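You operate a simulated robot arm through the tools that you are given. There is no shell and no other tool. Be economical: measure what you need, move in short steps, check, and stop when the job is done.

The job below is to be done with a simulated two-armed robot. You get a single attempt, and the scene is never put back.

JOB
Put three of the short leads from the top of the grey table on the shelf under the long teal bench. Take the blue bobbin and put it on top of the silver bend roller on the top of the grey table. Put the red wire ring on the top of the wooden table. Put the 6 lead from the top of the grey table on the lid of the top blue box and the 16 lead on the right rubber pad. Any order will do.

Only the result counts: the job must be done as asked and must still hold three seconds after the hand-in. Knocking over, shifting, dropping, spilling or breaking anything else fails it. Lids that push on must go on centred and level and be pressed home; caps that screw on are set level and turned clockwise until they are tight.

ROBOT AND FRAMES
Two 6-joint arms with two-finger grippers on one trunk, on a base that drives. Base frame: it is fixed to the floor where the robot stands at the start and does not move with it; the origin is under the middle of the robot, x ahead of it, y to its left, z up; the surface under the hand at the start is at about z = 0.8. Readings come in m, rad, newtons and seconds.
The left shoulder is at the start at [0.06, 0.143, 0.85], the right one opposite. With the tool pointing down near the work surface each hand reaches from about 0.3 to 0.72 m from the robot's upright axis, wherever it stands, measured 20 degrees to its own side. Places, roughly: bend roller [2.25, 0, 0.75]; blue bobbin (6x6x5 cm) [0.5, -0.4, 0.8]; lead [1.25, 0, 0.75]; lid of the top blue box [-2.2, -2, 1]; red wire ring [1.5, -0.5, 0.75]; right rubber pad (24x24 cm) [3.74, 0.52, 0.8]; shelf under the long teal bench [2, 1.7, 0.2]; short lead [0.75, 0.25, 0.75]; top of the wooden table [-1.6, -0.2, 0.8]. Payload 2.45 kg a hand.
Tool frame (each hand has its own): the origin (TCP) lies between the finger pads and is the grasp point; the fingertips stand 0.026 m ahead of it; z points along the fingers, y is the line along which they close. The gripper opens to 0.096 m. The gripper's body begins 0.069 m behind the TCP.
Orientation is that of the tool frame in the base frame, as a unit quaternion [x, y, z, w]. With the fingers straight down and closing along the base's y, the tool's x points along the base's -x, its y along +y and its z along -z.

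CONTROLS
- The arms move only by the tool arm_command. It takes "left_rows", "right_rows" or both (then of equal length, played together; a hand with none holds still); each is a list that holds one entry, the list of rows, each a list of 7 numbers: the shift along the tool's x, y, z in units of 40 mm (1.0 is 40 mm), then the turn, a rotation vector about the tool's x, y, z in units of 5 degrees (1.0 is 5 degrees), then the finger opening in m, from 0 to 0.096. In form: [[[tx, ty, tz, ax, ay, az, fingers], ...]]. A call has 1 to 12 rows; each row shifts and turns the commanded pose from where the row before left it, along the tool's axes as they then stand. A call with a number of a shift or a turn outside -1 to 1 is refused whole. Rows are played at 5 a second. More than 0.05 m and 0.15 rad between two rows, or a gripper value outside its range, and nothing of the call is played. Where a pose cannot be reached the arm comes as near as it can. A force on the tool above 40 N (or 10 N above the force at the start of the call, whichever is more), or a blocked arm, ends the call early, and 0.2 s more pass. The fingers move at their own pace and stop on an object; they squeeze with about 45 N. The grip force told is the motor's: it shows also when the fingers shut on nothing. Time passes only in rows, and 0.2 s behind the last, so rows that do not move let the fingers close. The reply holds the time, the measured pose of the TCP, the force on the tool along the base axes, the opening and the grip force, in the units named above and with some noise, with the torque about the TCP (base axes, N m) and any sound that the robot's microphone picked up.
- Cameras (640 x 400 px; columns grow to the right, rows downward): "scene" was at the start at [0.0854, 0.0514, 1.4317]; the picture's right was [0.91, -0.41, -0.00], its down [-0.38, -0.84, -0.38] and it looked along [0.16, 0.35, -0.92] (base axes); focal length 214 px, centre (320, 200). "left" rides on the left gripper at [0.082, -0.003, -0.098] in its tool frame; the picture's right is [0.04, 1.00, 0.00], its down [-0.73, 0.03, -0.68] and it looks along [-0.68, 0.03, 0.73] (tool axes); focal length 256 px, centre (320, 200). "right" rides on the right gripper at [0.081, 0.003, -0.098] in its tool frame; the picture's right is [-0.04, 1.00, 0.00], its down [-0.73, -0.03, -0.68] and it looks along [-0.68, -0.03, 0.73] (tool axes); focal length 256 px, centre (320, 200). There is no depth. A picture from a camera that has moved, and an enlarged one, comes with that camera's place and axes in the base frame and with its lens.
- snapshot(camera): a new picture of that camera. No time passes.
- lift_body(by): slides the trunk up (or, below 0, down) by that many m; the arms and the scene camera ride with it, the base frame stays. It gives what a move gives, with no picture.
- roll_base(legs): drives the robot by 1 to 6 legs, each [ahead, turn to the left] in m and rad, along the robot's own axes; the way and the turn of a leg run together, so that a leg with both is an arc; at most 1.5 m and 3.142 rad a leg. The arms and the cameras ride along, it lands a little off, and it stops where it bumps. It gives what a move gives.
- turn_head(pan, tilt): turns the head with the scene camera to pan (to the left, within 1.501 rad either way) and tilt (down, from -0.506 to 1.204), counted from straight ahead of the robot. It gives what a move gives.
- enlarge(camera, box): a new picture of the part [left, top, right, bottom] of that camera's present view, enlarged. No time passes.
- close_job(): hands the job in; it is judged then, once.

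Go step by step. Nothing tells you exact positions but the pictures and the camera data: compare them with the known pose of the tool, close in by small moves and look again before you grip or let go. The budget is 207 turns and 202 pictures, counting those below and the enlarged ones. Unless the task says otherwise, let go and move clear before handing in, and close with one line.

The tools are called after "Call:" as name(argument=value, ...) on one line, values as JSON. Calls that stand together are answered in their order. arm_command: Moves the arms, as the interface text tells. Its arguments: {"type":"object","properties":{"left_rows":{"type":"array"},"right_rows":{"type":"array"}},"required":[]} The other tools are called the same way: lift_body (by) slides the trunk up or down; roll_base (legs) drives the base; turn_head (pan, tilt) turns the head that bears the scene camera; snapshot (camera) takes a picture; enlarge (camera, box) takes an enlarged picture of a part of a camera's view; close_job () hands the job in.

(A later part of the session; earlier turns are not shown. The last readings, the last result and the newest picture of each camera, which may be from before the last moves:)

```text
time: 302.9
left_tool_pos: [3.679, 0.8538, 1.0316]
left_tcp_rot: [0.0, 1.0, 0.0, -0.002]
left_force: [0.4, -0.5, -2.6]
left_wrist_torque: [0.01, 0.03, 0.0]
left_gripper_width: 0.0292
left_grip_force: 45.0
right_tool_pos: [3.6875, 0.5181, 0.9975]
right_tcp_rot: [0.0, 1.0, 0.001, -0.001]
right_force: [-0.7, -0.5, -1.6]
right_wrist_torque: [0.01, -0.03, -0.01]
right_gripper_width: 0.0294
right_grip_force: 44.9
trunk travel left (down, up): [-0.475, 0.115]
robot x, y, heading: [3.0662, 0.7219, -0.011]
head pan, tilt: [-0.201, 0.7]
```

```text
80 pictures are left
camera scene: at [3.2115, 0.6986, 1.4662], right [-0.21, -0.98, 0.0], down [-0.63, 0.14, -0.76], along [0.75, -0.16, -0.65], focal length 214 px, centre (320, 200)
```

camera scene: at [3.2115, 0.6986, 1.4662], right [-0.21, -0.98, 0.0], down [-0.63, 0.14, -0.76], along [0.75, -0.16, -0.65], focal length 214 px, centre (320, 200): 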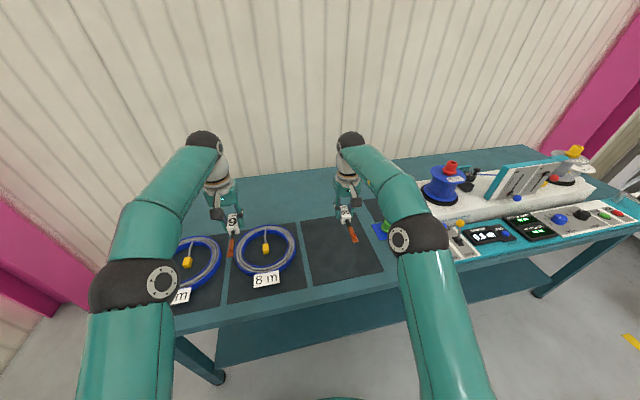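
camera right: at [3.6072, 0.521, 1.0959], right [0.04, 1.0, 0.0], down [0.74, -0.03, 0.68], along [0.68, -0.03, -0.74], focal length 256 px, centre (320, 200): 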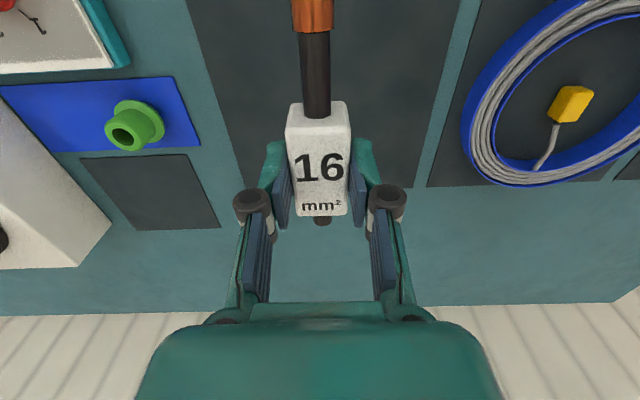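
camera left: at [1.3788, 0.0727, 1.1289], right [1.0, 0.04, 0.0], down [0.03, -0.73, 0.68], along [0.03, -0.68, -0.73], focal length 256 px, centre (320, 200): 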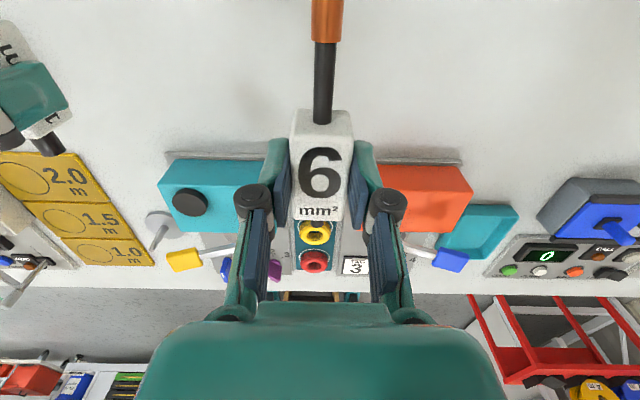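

Call:
arm_command(right_rows=[[[-1, 0, 0, 0, 0, 0, 0.01], [0, 0, 1, 0, 0, 0, 0.01], [0, 0, 1, 0, 0, 0, 0.01], [0, 0, 1, 0, 0, 0, 0.01], [0, 0, 0.4, 0, 0, 0, 0.01], [0, 0, 0, 0, 0, 0, 0.01]]])

Call:
enlarge(camera="scene", box=[290, 180, 410, 300])

Call:
snapshot(camera="right")

```text
time: 304.4
left_tool_pos: [3.6789, 0.8544, 1.0317]
left_tcp_rot: [-0.001, 1.0, -0.001, -0.001]
left_force: [0.0, -1.3, -2.0]
left_wrist_torque: [0.01, 0.01, 0.02]
left_gripper_width: 0.0294
left_grip_force: 44.8
right_tool_pos: [3.6973, 0.5287, 0.854]
right_tcp_rot: [0.001, 1.0, 0.001, -0.001]
right_force: [0.1, 0.5, -2.5]
right_wrist_torque: [0.04, -0.02, 0.0]
right_gripper_width: 0.0294
right_grip_force: 45.3
right hand out of reach, approached as far as the arm can: row 1
trunk travel left (down, up): [-0.475, 0.115]
robot x, y, heading: [3.0642, 0.7184, -0.009]
head pan, tilt: [-0.201, 0.7]
```

```text
3.33 times, centred on (350, 240) of scene
camera zoom: at [3.2111, 0.6994, 1.4663], right [-0.21, -0.98, 0.0], down [-0.63, 0.14, -0.76], along [0.75, -0.16, -0.65], focal length 715 px, centre (220, 67)
```

zoom: 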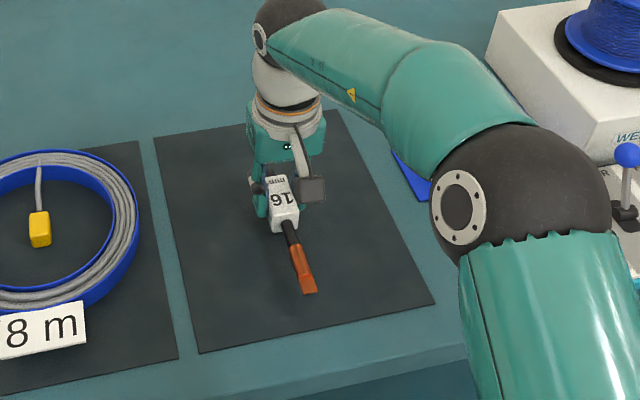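

```text
78 pictures are left
camera right: at [3.6169, 0.5324, 0.9524], right [0.04, 1.0, 0.0], down [0.73, -0.03, 0.68], along [0.68, -0.03, -0.74], focal length 256 px, centre (320, 200)
```

right: 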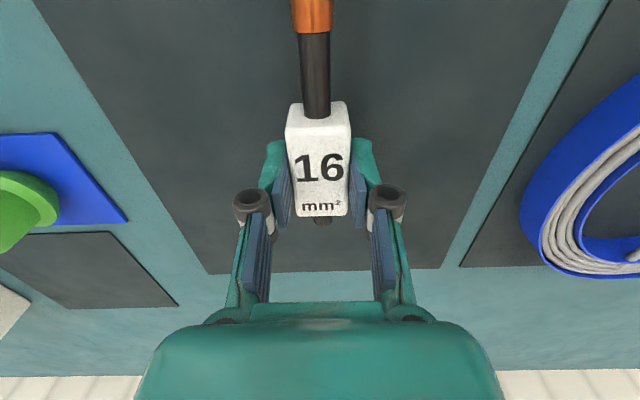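

Call:
arm_command(right_rows=[[[0, 0, 0.12, 0, 0, 0, 0.01], [0, 0, 0.12, 0, 0, 0, 0.01], [0, 0, 0.1, 0, 0, 0, 0.01], [0, 0, 0, 0, 0, 0, 0.01]]])

```text
time: 305.4
left_tool_pos: [3.6801, 0.8537, 1.0315]
left_tcp_rot: [0.0, 1.0, -0.002, 0.0]
left_force: [-0.1, 1.3, -1.9]
left_wrist_torque: [0.0, 0.0, 0.0]
left_gripper_width: 0.0295
left_grip_force: 45.3
right_tool_pos: [3.699, 0.5283, 0.8412]
right_tcp_rot: [0.001, 1.0, 0.0, -0.001]
right_force: [0.2, -0.1, -2.4]
right_wrist_torque: [0.0, 0.01, 0.01]
right_gripper_width: 0.0291
right_grip_force: 45.4
trunk travel left (down, up): [-0.475, 0.115]
robot x, y, heading: [3.0665, 0.7212, -0.012]
head pan, tilt: [-0.201, 0.7]
```

Call:
arm_command(right_rows=[[[0, 0, 0.06, 0, 0, 0, 0.01], [0, 0, 0.05, 0, 0, 0, 0.01], [0, 0, 0, 0, 0, 0, 0.01]]])

```text
time: 306.1
left_tool_pos: [3.6799, 0.8542, 1.0311]
left_tcp_rot: [0.0, 1.0, -0.002, 0.0]
left_force: [0.1, -0.2, -1.8]
left_wrist_torque: [-0.04, 0.05, -0.04]
left_gripper_width: 0.0293
left_grip_force: 44.7
right_tool_pos: [3.6986, 0.529, 0.837]
right_tcp_rot: [0.001, 1.0, 0.0, 0.0]
right_force: [0.6, 0.4, -0.6]
right_wrist_torque: [0.01, -0.03, -0.02]
right_gripper_width: 0.0294
right_grip_force: 44.9
trunk travel left (down, up): [-0.475, 0.115]
robot x, y, heading: [3.0619, 0.7174, -0.013]
head pan, tilt: [-0.201, 0.7]
```

Call:
arm_command(right_rows=[[[0, 0, 0.06, 0, 0, 0, 0.01], [0, 0, 0.04, 0, 0, 0, 0.01], [0, 0, 0, 0, 0, 0, 0.01]]])

```text
time: 306.9
left_tool_pos: [3.6774, 0.8539, 1.034]
left_tcp_rot: [0.001, 1.0, -0.001, 0.0]
left_force: [-0.1, -0.3, -2.4]
left_wrist_torque: [0.0, -0.03, 0.02]
left_gripper_width: 0.0291
left_grip_force: 44.9
right_tool_pos: [3.6988, 0.5285, 0.8387]
right_tcp_rot: [0.001, 1.0, 0.0, 0.002]
right_force: [-3.4, -1.2, 20.8]
right_wrist_torque: [0.02, 0.72, 0.0]
right_gripper_width: 0.0294
right_grip_force: 45.1
trunk travel left (down, up): [-0.475, 0.115]
robot x, y, heading: [3.0662, 0.7191, -0.013]
head pan, tilt: [-0.201, 0.7]
```

Contact (20 N). I release and lift.

Call:
arm_command(right_rows=[[[0, 0, -0.05, 0, 0, 0, 0.01], [0, 0, 0, 0, 0, 0, 0.04], [0, 0, 0, 0, 0, 0, 0.07], [0, 0, 0, 0, 0, 0, 0.07], [0, 0, -0.7, 0, 0, 0, 0.07], [0, 0, -1, 0, 0, 0, 0.07], [0, 0, -1, 0, 0, 0, 0.07], [0, 0, -1, 0, 0, 0, 0.07], [0, 0, -1, 0, 0, 0, 0.07]]])

Call:
snapshot(camera="right")

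```text
time: 308.9
left_tool_pos: [3.6781, 0.8531, 1.0342]
left_tcp_rot: [-0.001, 1.0, -0.002, 0.0]
left_force: [0.1, -0.1, -1.7]
left_wrist_torque: [0.01, -0.02, 0.04]
left_gripper_width: 0.0293
left_grip_force: 44.7
right_tool_pos: [3.6891, 0.5327, 1.0228]
right_tcp_rot: [0.002, 1.0, -0.001, 0.0]
right_force: [-0.3, -0.8, 0.3]
right_wrist_torque: [-0.02, -0.02, 0.03]
right_gripper_width: 0.07
right_grip_force: 0.1
right hand out of reach, approached as far as the arm can: row 9
trunk travel left (down, up): [-0.475, 0.115]
robot x, y, heading: [3.0632, 0.7175, -0.01]
head pan, tilt: [-0.201, 0.7]
```

```text
77 pictures are left
camera right: at [3.6077, 0.5366, 1.121], right [0.04, 1.0, 0.0], down [0.73, -0.03, 0.68], along [0.68, -0.03, -0.73], focal length 256 px, centre (320, 200)
```

right: 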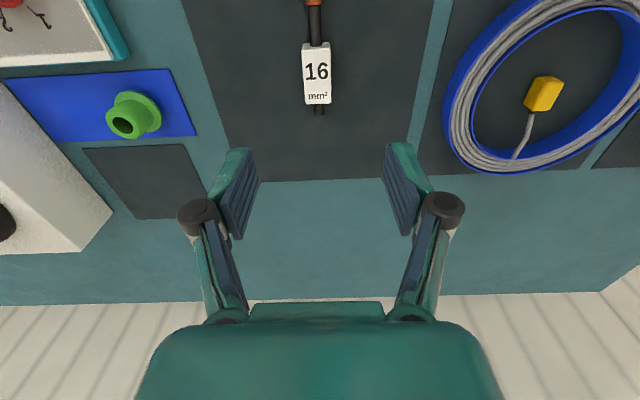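

Call:
lift_body(by=0.11)

Call:
roll_base(legs=[[-0.1, 0]])

Call:
arm_command(right_rows=[[[1, 0, 0, 0, 0, 0, 0.05], [1, 0, 0, 0, 0, 0, 0.05], [1, 0, -0.2, 0, 0, 0, 0.05], [1, 0, -0.2, 0, 0, 0, 0.05], [1, 0, -0.2, 0, 0, 0, 0.05], [0.5, 0, -0.5, 0, 0, 0, 0.05]]], left_rows=[[[1, 0, 0, 0, 0, 0, 0.01], [1, 0, 0, 0, 0, 0, 0.01], [1, 0, -0.2, 0, 0, 0, 0.01], [1, 0, -0.2, 0, 0, 0, 0.01], [1, 0, -0.2, 0, 0, 0, 0.01], [0.5, 0, -0.5, 0, 0, 0, 0.01]]])

Call:
roll_base(legs=[[0, -0.5]])

Call:
roll_base(legs=[[0, -0.5]])

Call:
roll_base(legs=[[0, -0.55]])

Call:
turn_head(pan=-0.4, tilt=0.6)

Call:
snapshot(camera="scene")

```text
time: 310.4
left_tool_pos: [3.68, 0.8541, 1.1413]
left_tcp_rot: [0.0, 1.0, -0.003, -0.001]
left_force: [-0.4, 0.5, -2.9]
left_wrist_torque: [0.0, -0.01, 0.02]
left_gripper_width: 0.0293
left_grip_force: 45.0
right_tool_pos: [3.6906, 0.5326, 1.1322]
right_tcp_rot: [0.003, 1.0, -0.001, 0.001]
right_force: [0.1, -0.1, -0.4]
right_wrist_torque: [0.02, 0.02, -0.01]
right_gripper_width: 0.0699
right_grip_force: 0.1
trunk travel left (down, up): [-0.585, 0.005]
robot x, y, heading: [3.0666, 0.7223, -0.008]
head pan, tilt: [-0.201, 0.7]
```

```text
time: 311.5
left_tool_pos: [3.5778, 0.8561, 1.1429]
left_tcp_rot: [-0.001, 1.0, -0.002, 0.0]
left_force: [-0.7, 0.3, -2.5]
left_wrist_torque: [0.02, -0.04, 0.01]
left_gripper_width: 0.0294
left_grip_force: 45.1
right_tool_pos: [3.5892, 0.5336, 1.133]
right_tcp_rot: [0.003, 1.0, -0.001, 0.001]
right_force: [-0.8, -0.8, 0.0]
right_wrist_torque: [0.0, -0.03, 0.0]
right_gripper_width: 0.0696
right_grip_force: 0.0
trunk travel left (down, up): [-0.585, 0.005]
robot x, y, heading: [2.9637, 0.7205, -0.011]
head pan, tilt: [-0.201, 0.7]
```

```text
time: 312.9
left_tool_pos: [3.3558, 0.8533, 1.1892]
left_tcp_rot: [-0.001, 1.0, -0.001, -0.001]
left_force: [-0.6, 0.4, -1.9]
left_wrist_torque: [0.0, 0.01, 0.01]
left_gripper_width: 0.0295
left_grip_force: 45.3
right_tool_pos: [3.3711, 0.5333, 1.1769]
right_tcp_rot: [0.003, 1.0, 0.0, 0.002]
right_force: [-0.8, -1.2, -1.1]
right_wrist_torque: [0.0, -0.01, 0.01]
right_gripper_width: 0.0503
right_grip_force: 0.0
trunk travel left (down, up): [-0.585, 0.005]
robot x, y, heading: [2.9645, 0.7198, -0.006]
head pan, tilt: [-0.201, 0.7]
```

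```text
time: 314.9
left_tool_pos: [3.3709, 0.649, 1.1887]
left_tcp_rot: [0.249, 0.968, -0.001, -0.001]
left_force: [-0.5, -0.3, -1.7]
left_wrist_torque: [0.02, 0.0, 0.01]
left_gripper_width: 0.0297
left_grip_force: 45.2
right_tool_pos: [3.2282, 0.3617, 1.1768]
right_tcp_rot: [0.253, 0.967, -0.001, 0.001]
right_force: [-0.5, 0.6, -0.2]
right_wrist_torque: [0.02, -0.01, 0.01]
right_gripper_width: 0.0501
right_grip_force: 0.0
trunk travel left (down, up): [-0.585, 0.005]
robot x, y, heading: [2.9754, 0.7354, -0.519]
head pan, tilt: [-0.201, 0.7]
```

```text
time: 316.9
left_tool_pos: [3.2799, 0.4655, 1.1902]
left_tcp_rot: [0.482, 0.876, -0.001, -0.001]
left_force: [-0.4, 0.4, -1.8]
left_wrist_torque: [0.03, -0.01, 0.02]
left_gripper_width: 0.0293
left_grip_force: 44.8
right_tool_pos: [3.0182, 0.2832, 1.1771]
right_tcp_rot: [0.484, 0.875, 0.0, 0.001]
right_force: [0.7, -0.1, -0.5]
right_wrist_torque: [0.03, 0.01, -0.04]
right_gripper_width: 0.0498
right_grip_force: 0.0
trunk travel left (down, up): [-0.585, 0.005]
robot x, y, heading: [2.9869, 0.7434, -1.019]
head pan, tilt: [-0.201, 0.7]
```

```text
time: 319.0
left_tool_pos: [3.0902, 0.3537, 1.1887]
left_tcp_rot: [0.703, 0.712, -0.001, -0.002]
left_force: [-0.6, -1.9, -2.5]
left_wrist_torque: [0.03, -0.01, 0.02]
left_gripper_width: 0.0293
left_grip_force: 45.6
right_tool_pos: [2.7704, 0.3368, 1.1777]
right_tcp_rot: [0.705, 0.709, -0.001, 0.0]
right_force: [-0.4, -0.3, 0.3]
right_wrist_torque: [0.0, -0.02, 0.04]
right_gripper_width: 0.0499
right_grip_force: 0.1
trunk travel left (down, up): [-0.585, 0.005]
robot x, y, heading: [3.009, 0.7458, -1.565]
head pan, tilt: [-0.201, 0.7]
```

```text
time: 319.8
left_tool_pos: [3.0905, 0.3536, 1.1906]
left_tcp_rot: [0.703, 0.711, -0.001, -0.002]
left_force: [0.8, 0.6, -3.2]
left_wrist_torque: [0.01, 0.04, 0.01]
left_gripper_width: 0.0292
left_grip_force: 45.1
right_tool_pos: [2.7706, 0.3354, 1.1788]
right_tcp_rot: [0.704, 0.711, -0.001, 0.0]
right_force: [-0.2, -0.2, 0.2]
right_wrist_torque: [0.0, 0.03, -0.01]
right_gripper_width: 0.0498
right_grip_force: 0.1
trunk travel left (down, up): [-0.585, 0.005]
robot x, y, heading: [3.0068, 0.7464, -1.566]
head pan, tilt: [-0.4, 0.6]
```

```text
76 pictures are left
camera scene: at [2.977, 0.6011, 1.5849], right [-0.92, 0.39, 0.0], down [0.22, 0.52, -0.82], along [-0.32, -0.76, -0.57], focal length 214 px, centre (320, 200)
```

scene: 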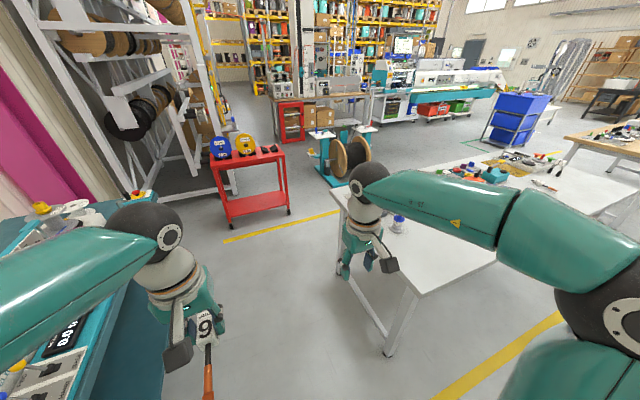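

Call:
roll_base(legs=[[0.8, 0], [0.78, 0]])

Call:
roll_base(legs=[[0, -0.5]])

Call:
roll_base(legs=[[0, -0.5]])

Call:
roll_base(legs=[[0, -0.5]])

Call:
turn_head(pan=-0.3, tilt=0.6)

Call:
snapshot(camera="scene")

```text
time: 328.0
left_tool_pos: [3.1105, -1.2342, 1.1907]
left_tcp_rot: [0.697, 0.717, -0.001, -0.002]
left_force: [-0.5, 0.1, -2.5]
left_wrist_torque: [0.03, -0.01, -0.03]
left_gripper_width: 0.0293
left_grip_force: 45.7
right_tool_pos: [2.7904, -1.2571, 1.1781]
right_tcp_rot: [0.699, 0.715, -0.001, 0.0]
right_force: [-0.1, -0.2, 0.4]
right_wrist_torque: [-0.01, 0.01, 0.0]
right_gripper_width: 0.0501
right_grip_force: 0.0
trunk travel left (down, up): [-0.585, 0.005]
robot x, y, heading: [3.0251, -0.8453, -1.553]
head pan, tilt: [-0.4, 0.6]
```

```text
time: 330.0
left_tool_pos: [2.9158, -1.2253, 1.191]
left_tcp_rot: [0.851, 0.525, -0.001, -0.002]
left_force: [-0.2, 1.2, -2.0]
left_wrist_torque: [-0.05, -0.01, 0.0]
left_gripper_width: 0.0293
left_grip_force: 44.7
right_tool_pos: [2.624, -1.0938, 1.1784]
right_tcp_rot: [0.853, 0.521, -0.001, 0.0]
right_force: [0.4, -0.6, 0.6]
right_wrist_torque: [-0.01, -0.01, -0.02]
right_gripper_width: 0.0498
right_grip_force: 0.1
trunk travel left (down, up): [-0.585, 0.005]
robot x, y, heading: [3.0411, -0.8499, -2.048]
head pan, tilt: [-0.4, 0.6]
```

```text
time: 331.9
left_tool_pos: [2.7508, -1.1209, 1.1924]
left_tcp_rot: [0.954, 0.299, 0.001, -0.002]
left_force: [-0.7, -0.2, -2.1]
left_wrist_torque: [0.03, -0.02, -0.01]
left_gripper_width: 0.0294
left_grip_force: 44.9
right_tool_pos: [2.556, -0.8656, 1.1785]
right_tcp_rot: [0.955, 0.295, 0.0, -0.001]
right_force: [-0.7, 0.2, -0.3]
right_wrist_torque: [0.04, -0.02, 0.0]
right_gripper_width: 0.0499
right_grip_force: 0.0
trunk travel left (down, up): [-0.585, 0.005]
robot x, y, heading: [3.0508, -0.8672, -2.546]
head pan, tilt: [-0.4, 0.6]
```

```text
time: 333.9
left_tool_pos: [2.6632, -0.9462, 1.192]
left_tcp_rot: [0.999, 0.053, 0.0, -0.002]
left_force: [-0.1, 0.3, -2.5]
left_wrist_torque: [-0.02, 0.0, -0.02]
left_gripper_width: 0.0292
left_grip_force: 44.9
right_tool_pos: [2.6179, -0.6334, 1.1787]
right_tcp_rot: [0.999, 0.04, -0.002, -0.008]
right_force: [0.3, 0.1, -0.1]
right_wrist_torque: [-0.02, -0.02, 0.0]
right_gripper_width: 0.0502
right_grip_force: 0.0
trunk travel left (down, up): [-0.585, 0.005]
robot x, y, heading: [3.05, -0.8871, -3.043]
head pan, tilt: [-0.4, 0.6]
```

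```text
time: 334.6
left_tool_pos: [2.6636, -0.9456, 1.1926]
left_tcp_rot: [0.999, 0.053, 0.0, -0.001]
left_force: [-0.3, 0.9, -2.8]
left_wrist_torque: [-0.03, 0.0, 0.0]
left_gripper_width: 0.0292
left_grip_force: 44.8
right_tool_pos: [2.6168, -0.6337, 1.1798]
right_tcp_rot: [0.999, 0.041, -0.002, -0.008]
right_force: [0.5, 0.3, 0.0]
right_wrist_torque: [-0.04, 0.02, 0.0]
right_gripper_width: 0.0501
right_grip_force: 0.0
trunk travel left (down, up): [-0.585, 0.005]
robot x, y, heading: [3.0496, -0.8888, -3.039]
head pan, tilt: [-0.3, 0.6]
```

```text
75 pictures are left
camera scene: at [2.9044, -0.8746, 1.585], right [0.2, 0.98, 0.0], down [0.55, -0.11, -0.82], along [-0.81, 0.16, -0.57], focal length 214 px, centre (320, 200)
```

scene: 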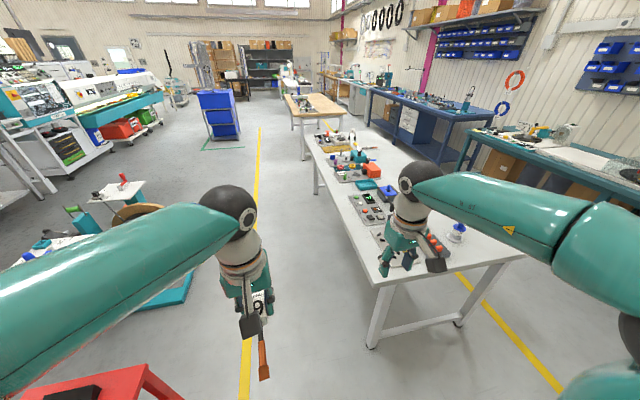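

Call:
roll_base(legs=[[0.7, -0.1], [0.75, 0]])

Call:
roll_base(legs=[[0, -0.5]])

Call:
roll_base(legs=[[0, -0.3]])

Call:
turn_head(pan=-0.4, tilt=0.8)

Call:
snapshot(camera="scene")

```text
time: 342.1
left_tool_pos: [1.2305, -0.9267, 1.1929]
left_tcp_rot: [1.0, -0.004, 0.0, -0.002]
left_force: [-0.8, -0.3, -2.9]
left_wrist_torque: [-0.05, -0.05, -0.02]
left_gripper_width: 0.0294
left_grip_force: 45.4
right_tool_pos: [1.2209, -0.6118, 1.1797]
right_tcp_rot: [1.0, -0.017, -0.002, -0.01]
right_force: [0.1, -0.6, 0.4]
right_wrist_torque: [0.03, -0.05, -0.03]
right_gripper_width: 0.0497
right_grip_force: 0.1
trunk travel left (down, up): [-0.585, 0.005]
robot x, y, heading: [1.6203, -0.9139, 3.124]
head pan, tilt: [-0.3, 0.6]
```

```text
time: 344.1
left_tool_pos: [1.2751, -0.7378, 1.1927]
left_tcp_rot: [0.968, -0.251, 0.001, 0.0]
left_force: [-0.6, 0.3, -2.7]
left_wrist_torque: [-0.02, -0.01, -0.02]
left_gripper_width: 0.0292
left_grip_force: 45.0
right_tool_pos: [1.4154, -0.4627, 1.1798]
right_tcp_rot: [0.962, -0.274, 0.002, -0.018]
right_force: [0.7, -0.1, 0.0]
right_wrist_torque: [0.0, 0.03, 0.01]
right_gripper_width: 0.0501
right_grip_force: 0.1
trunk travel left (down, up): [-0.585, 0.005]
robot x, y, heading: [1.6162, -0.9296, 2.623]
head pan, tilt: [-0.3, 0.6]
```

```text
time: 345.6
left_tool_pos: [1.3455, -0.6455, 1.1935]
left_tcp_rot: [0.92, -0.392, 0.001, 0.0]
left_force: [0.0, 1.1, -2.6]
left_wrist_torque: [0.01, -0.02, -0.02]
left_gripper_width: 0.0291
left_grip_force: 44.8
right_tool_pos: [1.5581, -0.4253, 1.1792]
right_tcp_rot: [0.907, -0.42, 0.005, -0.023]
right_force: [0.4, 0.2, -0.6]
right_wrist_torque: [-0.02, -0.01, 0.03]
right_gripper_width: 0.0498
right_grip_force: 0.0
trunk travel left (down, up): [-0.585, 0.005]
robot x, y, heading: [1.6071, -0.936, 2.321]
head pan, tilt: [-0.3, 0.6]
```

```text
time: 346.3
left_tool_pos: [1.3446, -0.6471, 1.1925]
left_tcp_rot: [0.92, -0.393, 0.001, -0.001]
left_force: [1.1, 0.4, -2.4]
left_wrist_torque: [-0.01, 0.0, 0.01]
left_gripper_width: 0.0292
left_grip_force: 45.0
right_tool_pos: [1.5576, -0.4261, 1.1797]
right_tcp_rot: [0.907, -0.42, 0.006, -0.023]
right_force: [0.2, 0.3, -0.7]
right_wrist_torque: [0.01, -0.03, -0.01]
right_gripper_width: 0.05
right_grip_force: 0.0
trunk travel left (down, up): [-0.585, 0.005]
robot x, y, heading: [1.608, -0.9359, 2.325]
head pan, tilt: [-0.4, 0.799]
```

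```text
74 pictures are left
camera scene: at [1.539, -0.8178, 1.5682], right [0.94, 0.35, 0.0], down [0.25, -0.67, -0.7], along [-0.24, 0.65, -0.72], focal length 214 px, centre (320, 200)
```

scene: 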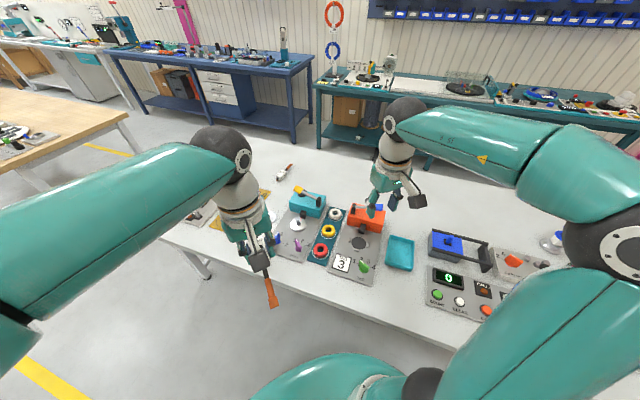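

Call:
enlarge(camera="scene", box=[260, 180, 420, 300])

Call:
snapshot(camera="right")

```text
3.33 times, centred on (340, 240) of scene
camera zoom: at [1.539, -0.8178, 1.5682], right [0.94, 0.35, 0.0], down [0.25, -0.67, -0.7], along [-0.24, 0.65, -0.72], focal length 715 px, centre (253, 67)
```

zoom: 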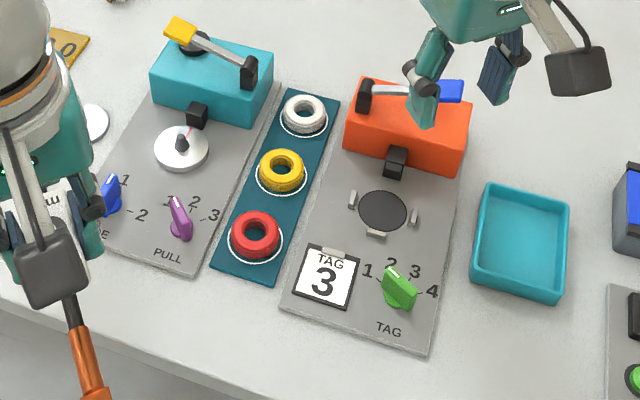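

```text
72 pictures are left
camera right: at [1.6051, -0.4937, 1.2771], right [-0.79, -0.62, -0.05], down [-0.47, 0.55, 0.69], along [-0.4, 0.56, -0.73], focal length 256 px, centre (320, 200)
```

right: 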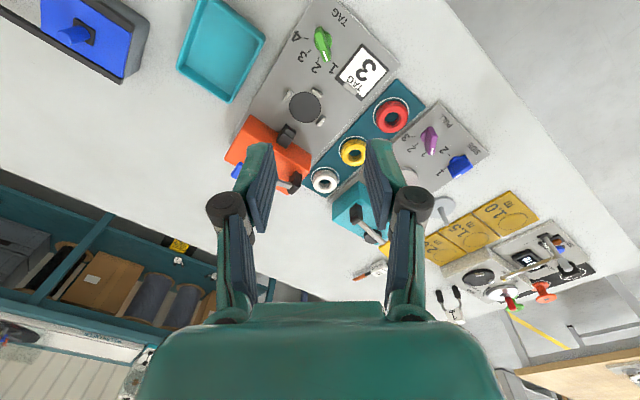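

Call:
arm_command(right_rows=[[[0, 0, 0, -0.535, 0.1, 0, 0.08], [0, 0, 0, 0, 0, -1, 0.08], [0, 0, 0, 0, 0, -1, 0.08], [0, 0, 0, 0, 0, -1, 0.08], [0, 0, 0, 0, 0, -1, 0.08], [0, 0, 0, 0, 0, -1, 0.08], [0, 0, 0, 0, 0, -1, 0.08], [0, 0, 0, 0, 0, -1, 0.08], [0, 0, 0, 0, 0, -1, 0.08], [0, 0, 0, 0, 0, -1, 0.08], [0, 0, 0, 0, 0, -0.94, 0.08]]])

Call:
lift_body(by=-0.11)

```text
time: 348.7
left_tool_pos: [1.3433, -0.6498, 1.1929]
left_tcp_rot: [0.917, -0.399, 0.0, 0.006]
left_force: [-3.1, 0.5, -2.3]
left_wrist_torque: [-0.01, -0.24, -0.14]
left_gripper_width: 0.0293
left_grip_force: 45.0
right_tool_pos: [1.45, -0.6877, 1.1448]
right_tcp_rot: [1.0, -0.015, -0.003, -0.01]
right_force: [0.1, 0.7, 0.0]
right_wrist_torque: [0.02, -0.02, -0.01]
right_gripper_width: 0.0801
right_grip_force: 0.1
right hand out of reach, approached as far as the arm can: row 1, 2, 3, 4, 5, 6, 7, 8, 9, 10, 11
trunk travel left (down, up): [-0.585, 0.005]
robot x, y, heading: [1.6047, -0.9304, 2.32]
head pan, tilt: [-0.4, 0.799]
stopped in row 11 (left hand): the force on the tool passed its limit at 61 N (the readings are from after the stop); the commanded pose is now the measured one
```

```text
time: 350.1
left_tool_pos: [1.343, -0.6496, 1.0825]
left_tcp_rot: [0.917, -0.4, 0.001, 0.005]
left_force: [-4.1, -1.1, -7.1]
left_wrist_torque: [0.45, -0.08, -0.34]
left_gripper_width: 0.0294
left_grip_force: 45.4
right_tool_pos: [1.4513, -0.6886, 1.0342]
right_tcp_rot: [1.0, -0.014, -0.003, -0.011]
right_force: [0.1, 0.1, 0.5]
right_wrist_torque: [0.01, 0.01, -0.01]
right_gripper_width: 0.0801
right_grip_force: 0.1
trunk travel left (down, up): [-0.475, 0.115]
robot x, y, heading: [1.6061, -0.9323, 2.324]
head pan, tilt: [-0.4, 0.799]
```

Call:
snapshot(camera="scene")

Call:
snapshot(camera="left")

```text
71 pictures are left
camera scene: at [1.5392, -0.818, 1.4582], right [0.94, 0.35, 0.0], down [0.25, -0.67, -0.7], along [-0.24, 0.65, -0.72], focal length 214 px, centre (320, 200)
```

scene: 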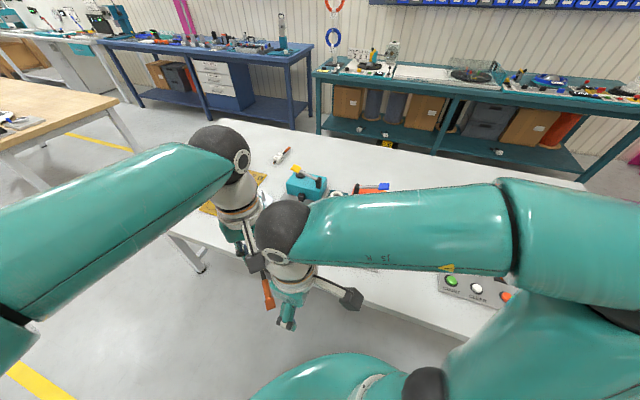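

```text
70 pictures are left
camera left: at [1.4018, -0.7071, 1.1826], right [-0.7, -0.71, 0.01], down [-0.52, 0.52, 0.68], along [-0.48, 0.47, -0.74], focal length 256 px, centre (320, 200)
```

left: 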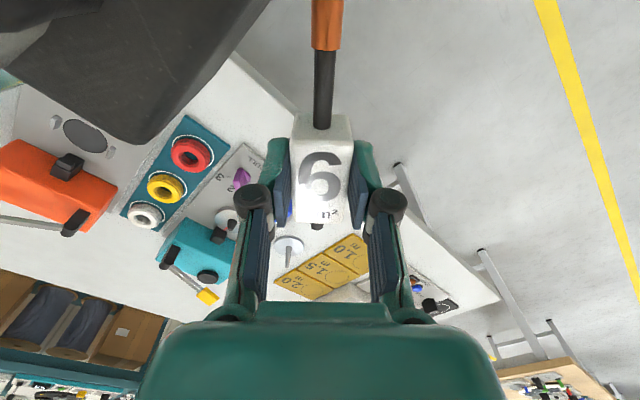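

Call:
arm_command(left_rows=[[[0, 0.9, 0, 0, 0, 0, 0.01], [0, 0.9, 0, 0, 0, 0, 0.01], [0, 0.9, -0.3, 0, 0, 0, 0.01], [0, 0.9, -0.3, 0, 0, 0, 0.01]]])

Call:
arm_command(right_rows=[[[0.6, -0.6, 0, 0, 0, 0, 0.08], [0.6, -0.6, 0, 0, 0, 0, 0.08], [0, -0.9, 0, 0, 0, 0, 0.08], [0, -0.9, 0, 0, 0, 0, 0.08]]])

Call:
snapshot(camera="scene")

```text
time: 351.1
left_tool_pos: [1.2372, -0.7477, 1.1086]
left_tcp_rot: [0.917, -0.398, 0.0, 0.005]
left_force: [0.0, 0.2, -3.1]
left_wrist_torque: [0.0, -0.03, -0.01]
left_gripper_width: 0.0293
left_grip_force: 45.5
right_tool_pos: [1.4494, -0.6893, 1.036]
right_tcp_rot: [1.0, -0.014, -0.002, -0.01]
right_force: [0.2, 0.5, -0.4]
right_wrist_torque: [0.0, -0.03, 0.01]
right_gripper_width: 0.0798
right_grip_force: 0.0
trunk travel left (down, up): [-0.475, 0.115]
robot x, y, heading: [1.6067, -0.9369, 2.33]
head pan, tilt: [-0.4, 0.799]
```

```text
time: 352.1
left_tool_pos: [1.2364, -0.7474, 1.1093]
left_tcp_rot: [0.917, -0.398, 0.0, 0.005]
left_force: [0.4, 0.6, -2.9]
left_wrist_torque: [0.0, 0.02, 0.02]
left_gripper_width: 0.0293
left_grip_force: 44.8
right_tool_pos: [1.4952, -0.6875, 1.0276]
right_tcp_rot: [1.0, -0.016, -0.003, -0.012]
right_force: [-0.9, -0.1, 0.0]
right_wrist_torque: [-0.03, -0.02, 0.01]
right_gripper_width: 0.0799
right_grip_force: 0.0
right hand out of reach, approached as far as the arm can: row 1, 2, 3, 4
trunk travel left (down, up): [-0.475, 0.115]
robot x, y, heading: [1.6099, -0.9378, 2.325]
head pan, tilt: [-0.4, 0.799]
```

```text
69 pictures are left
camera scene: at [1.5393, -0.818, 1.4582], right [0.94, 0.35, 0.0], down [0.25, -0.67, -0.7], along [-0.24, 0.65, -0.72], focal length 214 px, centre (320, 200)
```

scene: 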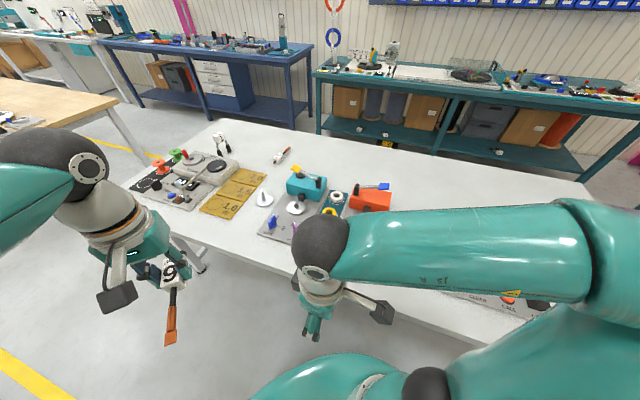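

Call:
arm_command(right_rows=[[[0, 0, 0, 0, 0, 1, 0.085], [0, 0, 0, 0, 0, 1, 0.085], [0, 0, 0, 0, 0, 1, 0.085], [0, 0, 0, 0, 0, 1, 0.085], [0, 0, 0, 0, 0, 1, 0.085], [0, 0, 0, 0, 0, 1, 0.085], [0, 0, 0, 0, 0, 1, 0.085], [0, 0, 0, 0, 0, 1, 0.085], [0, 0, 0, 0, 0, 1, 0.085], [0, 0, 0, 0, 0, 1, 0.085], [0, 0, 0, 0, 0, 1, 0.085], [0, 0, 0, 0, 0, 1, 0.085]]])

Call:
arm_command(right_rows=[[[0, 0, 0, 0, 0, 1, 0.085], [0, 0, 0, 0, 0, 1, 0.085], [0, 0, 0, 0, 0, 1, 0.085], [0, 0, 0, 0, 0, 1, 0.085], [0, 0, 0, 0, 0, 1, 0.085], [0, 0, 0, 0, 0, 0.6, 0.085]]])

```text
time: 354.7
left_tool_pos: [1.2377, -0.7483, 1.1086]
left_tcp_rot: [0.917, -0.4, 0.001, 0.005]
left_force: [0.8, 0.1, -2.5]
left_wrist_torque: [0.01, 0.01, -0.01]
left_gripper_width: 0.0295
left_grip_force: 45.1
right_tool_pos: [1.4971, -0.6892, 1.0272]
right_tcp_rot: [0.858, -0.513, -0.006, -0.007]
right_force: [-0.2, 0.3, 0.0]
right_wrist_torque: [-0.03, 0.0, -0.02]
right_gripper_width: 0.085
right_grip_force: 0.0
trunk travel left (down, up): [-0.475, 0.115]
robot x, y, heading: [1.6053, -0.9343, 2.325]
head pan, tilt: [-0.4, 0.799]
```

```text
time: 356.1
left_tool_pos: [1.2368, -0.7491, 1.1096]
left_tcp_rot: [0.917, -0.398, 0.0, 0.005]
left_force: [0.0, -0.5, -2.6]
left_wrist_torque: [0.01, -0.01, 0.0]
left_gripper_width: 0.0292
left_grip_force: 44.9
right_tool_pos: [1.495, -0.6866, 1.0293]
right_tcp_rot: [0.709, -0.705, -0.009, -0.006]
right_force: [0.0, -1.0, 0.4]
right_wrist_torque: [0.0, 0.03, -0.02]
right_gripper_width: 0.085
right_grip_force: 0.1
trunk travel left (down, up): [-0.475, 0.115]
robot x, y, heading: [1.608, -0.9338, 2.326]
head pan, tilt: [-0.4, 0.799]
```

Call:
arm_command(right_rows=[[[-0.903, 0.344, 0.2, 0, 0, 0, 0.085], [-0.903, 0.344, 0.2, 0, 0, 0, 0.085], [-0.903, 0.344, 0.2, 0, 0, 0, 0.085], [-0.903, 0.344, 0.2, 0, 0, 0, 0.085], [-0.903, 0.344, 0.2, 0, 0, 0, 0.085], [-0.903, 0.344, 0.2, 0, 0, 0, 0.085], [-0.903, 0.344, 0.2, 0, 0, 0, 0.085], [-0.903, 0.344, 0.2, 0, 0, 0, 0.085]]])

Call:
snapshot(camera="right")

Call:
enlarge(camera="scene", box=[220, 150, 420, 275])

```text
time: 357.9
left_tool_pos: [1.2354, -0.7476, 1.1083]
left_tcp_rot: [0.917, -0.399, 0.001, 0.005]
left_force: [-0.7, -0.3, -1.9]
left_wrist_torque: [-0.02, 0.0, 0.01]
left_gripper_width: 0.0292
left_grip_force: 44.9
right_tool_pos: [1.3834, -0.396, 0.9687]
right_tcp_rot: [0.709, -0.705, -0.008, -0.005]
right_force: [-0.6, 1.1, 0.7]
right_wrist_torque: [-0.04, -0.02, 0.0]
right_gripper_width: 0.085
right_grip_force: 0.0
trunk travel left (down, up): [-0.475, 0.115]
robot x, y, heading: [1.6074, -0.9314, 2.325]
head pan, tilt: [-0.4, 0.799]
```

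```text
68 pictures are left
camera right: at [1.3806, -0.4792, 1.0652], right [-1.0, 0.03, 0.01], down [0.03, 0.72, 0.69], along [0.02, 0.69, -0.72], focal length 256 px, centre (320, 200)
```

right: 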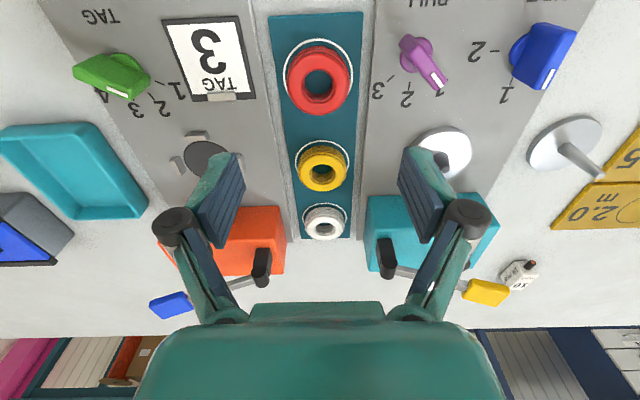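

```text
3.20 times, centred on (320, 212) of scene
camera zoom: at [1.5382, -0.8166, 1.4579], right [0.94, 0.35, 0.0], down [0.25, -0.67, -0.7], along [-0.24, 0.65, -0.72], focal length 686 px, centre (320, 160)
```

zoom: 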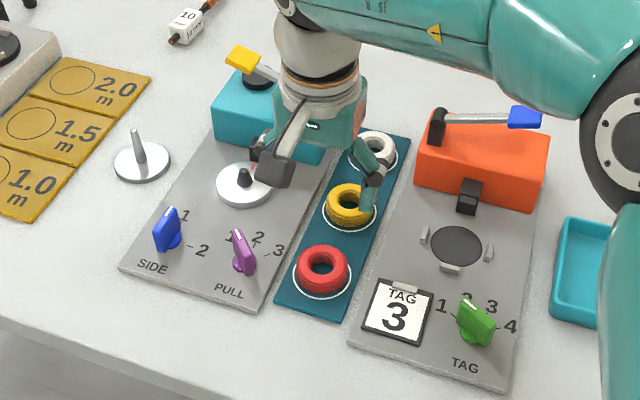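

Call:
arm_command(right_rows=[[[0, 0, 0.9, 0, 0, 0, 0.085], [0, 0, 0.9, 0, 0, 0, 0.085], [0, 0, 0.9, 0, 0, 0, 0.085], [0, 0, 0, 0, 0, 0, 0.085]]])

Call:
snapshot(camera="right")

Call:
enlarge(camera="scene", box=[260, 190, 380, 265])

```text
time: 358.9
left_tool_pos: [1.2375, -0.7493, 1.1104]
left_tcp_rot: [0.917, -0.399, 0.001, 0.005]
left_force: [-0.3, -1.2, -2.1]
left_wrist_torque: [0.0, -0.03, 0.03]
left_gripper_width: 0.0292
left_grip_force: 45.1
right_tool_pos: [1.3844, -0.396, 0.8631]
right_tcp_rot: [0.709, -0.706, -0.01, -0.005]
right_force: [-0.2, 0.2, -1.0]
right_wrist_torque: [-0.01, 0.0, 0.0]
right_gripper_width: 0.085
right_grip_force: 0.1
trunk travel left (down, up): [-0.475, 0.115]
robot x, y, heading: [1.6049, -0.9395, 2.326]
head pan, tilt: [-0.4, 0.799]
```

```text
66 pictures are left
camera right: at [1.3821, -0.4785, 0.959], right [-1.0, 0.03, 0.01], down [0.03, 0.72, 0.69], along [0.02, 0.69, -0.72], focal length 256 px, centre (320, 200)
```

right: 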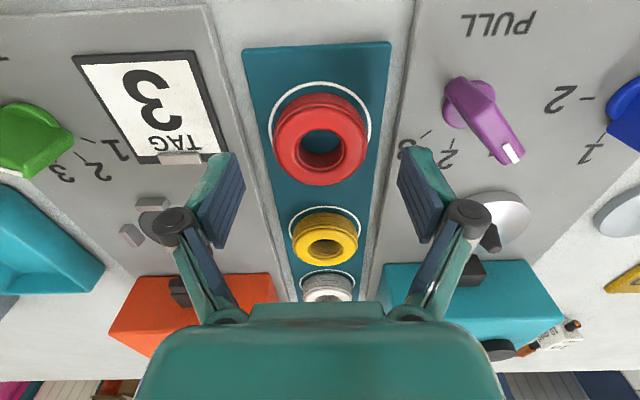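

```text
5.33 times, centred on (320, 228) of scene
camera zoom: at [1.5393, -0.8182, 1.4582], right [0.94, 0.35, 0.0], down [0.25, -0.67, -0.7], along [-0.24, 0.65, -0.72], focal length 1144 px, centre (320, 53)
```

zoom: 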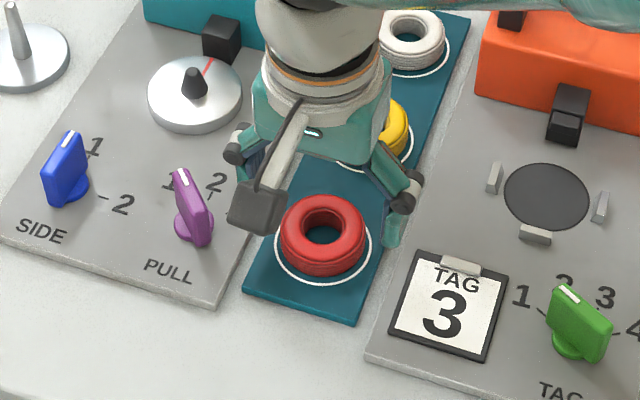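

Call:
arm_command(right_rows=[[[0, 0, 0.55, 0, 0, 0, 0.085], [0, 0, 0, 0, 0, 0, 0.085]]])

Call:
snapshot(camera="right")

```text
time: 359.5
left_tool_pos: [1.2375, -0.7478, 1.1098]
left_tcp_rot: [0.917, -0.399, 0.001, 0.004]
left_force: [0.2, -0.4, -2.6]
left_wrist_torque: [0.0, -0.01, -0.02]
left_gripper_width: 0.0294
left_grip_force: 45.2
right_tool_pos: [1.3833, -0.3947, 0.8398]
right_tcp_rot: [0.709, -0.705, -0.009, -0.006]
right_force: [-0.3, 0.3, 0.2]
right_wrist_torque: [-0.01, 0.0, 0.01]
right_gripper_width: 0.0848
right_grip_force: 0.1
trunk travel left (down, up): [-0.475, 0.115]
robot x, y, heading: [1.6081, -0.9377, 2.327]
head pan, tilt: [-0.4, 0.799]
```

```text
64 pictures are left
camera right: at [1.3815, -0.4779, 0.9367], right [-1.0, 0.03, 0.01], down [0.03, 0.72, 0.69], along [0.02, 0.69, -0.72], focal length 256 px, centre (320, 200)
```

right: 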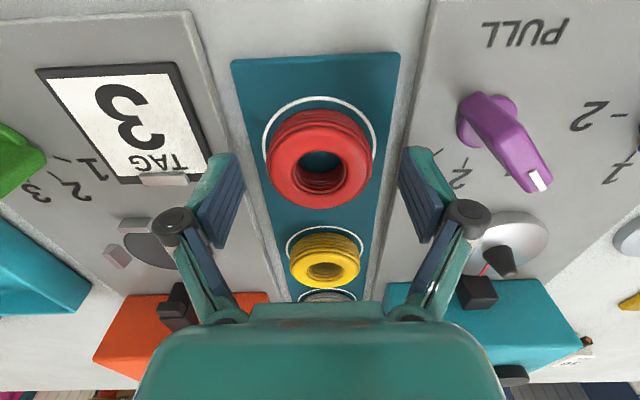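

Call:
arm_command(right_rows=[[[0, 0, 0.1, 0, 0, 0, 0.085], [0, 0, 0, 0, 0, 0, 0.04], [0, 0, 0, 0, 0, 0, 0.04], [0, 0, 0, 0, 0, 0, 0.04], [0, 0, 0, 0, 0, 0, 0.04], [0, 0, -0.5, 0, 0, 0, 0.04], [0, 0, -0.8, 0, 0, 0, 0.04]]])

Call:
snapshot(camera="right")

```text
time: 361.1
left_tool_pos: [1.2375, -0.7478, 1.1083]
left_tcp_rot: [0.917, -0.398, 0.0, 0.005]
left_force: [-0.3, 0.3, -1.5]
left_wrist_torque: [0.01, 0.0, 0.02]
left_gripper_width: 0.0292
left_grip_force: 45.1
right_tool_pos: [1.383, -0.3961, 0.8908]
right_tcp_rot: [0.709, -0.705, -0.009, -0.006]
right_force: [-0.3, 0.4, -1.3]
right_wrist_torque: [0.02, 0.01, 0.01]
right_gripper_width: 0.0568
right_grip_force: 45.2
trunk travel left (down, up): [-0.475, 0.115]
robot x, y, heading: [1.6112, -0.9353, 2.326]
head pan, tilt: [-0.4, 0.799]
```

```text
63 pictures are left
camera right: at [1.3812, -0.4797, 0.9868], right [-1.0, 0.03, 0.01], down [0.03, 0.72, 0.69], along [0.02, 0.69, -0.72], focal length 256 px, centre (320, 200)
```

right: 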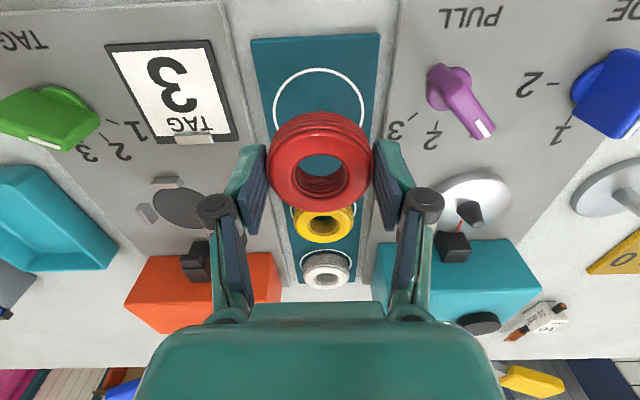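

Call:
arm_command(right_rows=[[[0, 0, -1, 0, 0, 0, 0.04], [0, 0, -1, 0, 0, 0, 0.04], [0, 0, -1, 0, 0, 0, 0.04], [0, 0, -1, 0, 0, 0, 0.04], [0.5, -0.5, -0.5, 0, 0, 0, 0.04], [0.5, -0.5, 0, 0, 0, 0, 0.04], [0.5, -0.5, 0, 0, 0, 0, 0.04]]])

Call:
lift_body(by=0.11)

Call:
roll_base(legs=[[0, 0.5]])

Call:
roll_base(legs=[[0, 0.38]])

Call:
roll_base(legs=[[1.3, 0]])

Call:
turn_head(pan=-0.2, tilt=0.6)

Call:
snapshot(camera="scene")

```text
time: 362.7
left_tool_pos: [1.2383, -0.7495, 1.1104]
left_tcp_rot: [0.917, -0.399, 0.0, 0.005]
left_force: [0.2, -0.6, -2.2]
left_wrist_torque: [0.01, 0.0, -0.01]
left_gripper_width: 0.0291
left_grip_force: 45.0
right_tool_pos: [1.4435, -0.4613, 1.0678]
right_tcp_rot: [0.71, -0.705, -0.009, -0.006]
right_force: [-0.2, -0.5, -1.0]
right_wrist_torque: [0.03, 0.01, 0.02]
right_gripper_width: 0.0568
right_grip_force: 44.5
trunk travel left (down, up): [-0.475, 0.115]
robot x, y, heading: [1.6083, -0.9368, 2.323]
head pan, tilt: [-0.4, 0.799]
```

```text
time: 364.1
left_tool_pos: [1.237, -0.748, 1.2196]
left_tcp_rot: [0.917, -0.399, 0.001, 0.005]
left_force: [0.2, 0.5, -2.3]
left_wrist_torque: [-0.02, -0.04, -0.05]
left_gripper_width: 0.029
left_grip_force: 45.3
right_tool_pos: [1.4455, -0.4601, 1.1772]
right_tcp_rot: [0.709, -0.705, -0.009, -0.006]
right_force: [0.4, 0.5, -0.9]
right_wrist_torque: [0.0, 0.0, 0.04]
right_gripper_width: 0.0571
right_grip_force: 45.1
trunk travel left (down, up): [-0.585, 0.005]
robot x, y, heading: [1.6048, -0.9374, 2.325]
head pan, tilt: [-0.4, 0.799]
```

```text
time: 366.1
left_tool_pos: [1.1885, -0.9478, 1.2188]
left_tcp_rot: [0.987, -0.161, 0.001, 0.005]
left_force: [-0.5, -0.3, -1.9]
left_wrist_torque: [0.01, -0.01, 0.01]
left_gripper_width: 0.0292
left_grip_force: 44.8
right_tool_pos: [1.2337, -0.5943, 1.1789]
right_tcp_rot: [0.861, -0.509, -0.011, -0.003]
right_force: [-1.5, -0.6, -1.0]
right_wrist_torque: [0.04, 0.01, 0.0]
right_gripper_width: 0.0572
right_grip_force: 44.8
trunk travel left (down, up): [-0.585, 0.005]
robot x, y, heading: [1.6051, -0.9167, 2.822]
head pan, tilt: [-0.4, 0.799]
```

```text
time: 367.8
left_tool_pos: [1.2311, -1.1021, 1.2198]
left_tcp_rot: [1.0, 0.03, 0.004, 0.004]
left_force: [-0.6, 0.4, -2.9]
left_wrist_torque: [-0.01, 0.01, -0.02]
left_gripper_width: 0.0293
left_grip_force: 45.1
right_tool_pos: [1.1405, -0.7576, 1.1773]
right_tcp_rot: [0.942, -0.335, -0.011, -0.001]
right_force: [0.1, 0.4, -0.2]
right_wrist_torque: [-0.02, 0.02, -0.06]
right_gripper_width: 0.0572
right_grip_force: 44.5
trunk travel left (down, up): [-0.585, 0.005]
robot x, y, heading: [1.6134, -0.8986, -3.078]
head pan, tilt: [-0.4, 0.799]
```

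```text
time: 374.5
left_tool_pos: [-0.0784, -1.2051, 1.2198]
left_tcp_rot: [0.999, 0.039, 0.003, 0.004]
left_force: [-0.5, 0.1, -3.4]
left_wrist_torque: [-0.02, -0.02, 0.02]
left_gripper_width: 0.0291
left_grip_force: 44.6
right_tool_pos: [-0.1751, -0.8638, 1.1777]
right_tcp_rot: [0.945, -0.327, -0.01, -0.002]
right_force: [0.1, 0.8, -0.8]
right_wrist_torque: [0.02, -0.03, -0.01]
right_gripper_width: 0.0574
right_grip_force: 44.6
trunk travel left (down, up): [-0.585, 0.005]
robot x, y, heading: [0.2998, -0.9984, -3.058]
head pan, tilt: [-0.4, 0.799]
```

```text
time: 375.2
left_tool_pos: [-0.077, -1.2057, 1.2211]
left_tcp_rot: [0.999, 0.04, 0.003, 0.004]
left_force: [0.1, -0.7, -1.9]
left_wrist_torque: [0.0, -0.02, -0.01]
left_gripper_width: 0.0291
left_grip_force: 45.0
right_tool_pos: [-0.1747, -0.8629, 1.1794]
right_tcp_rot: [0.945, -0.327, -0.012, -0.001]
right_force: [-0.4, 0.0, -0.6]
right_wrist_torque: [0.03, 0.0, 0.02]
right_gripper_width: 0.057
right_grip_force: 44.6
trunk travel left (down, up): [-0.585, 0.005]
robot x, y, heading: [0.2966, -0.998, -3.059]
head pan, tilt: [-0.201, 0.6]
```

```text
62 pictures are left
camera scene: at [0.1501, -0.9922, 1.5849], right [0.12, 0.99, 0.0], down [0.56, -0.07, -0.82], along [-0.82, 0.1, -0.57], focal length 214 px, centre (320, 200)
```

scene: 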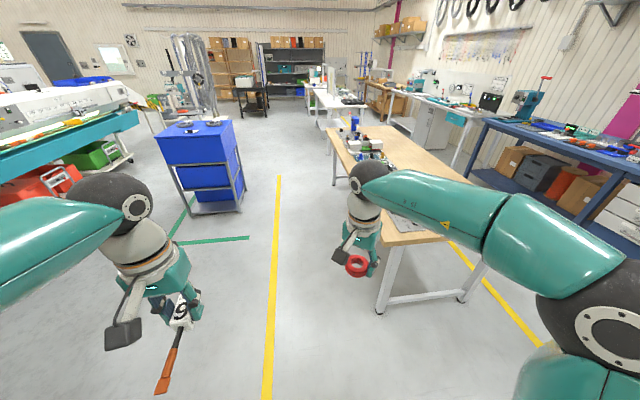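

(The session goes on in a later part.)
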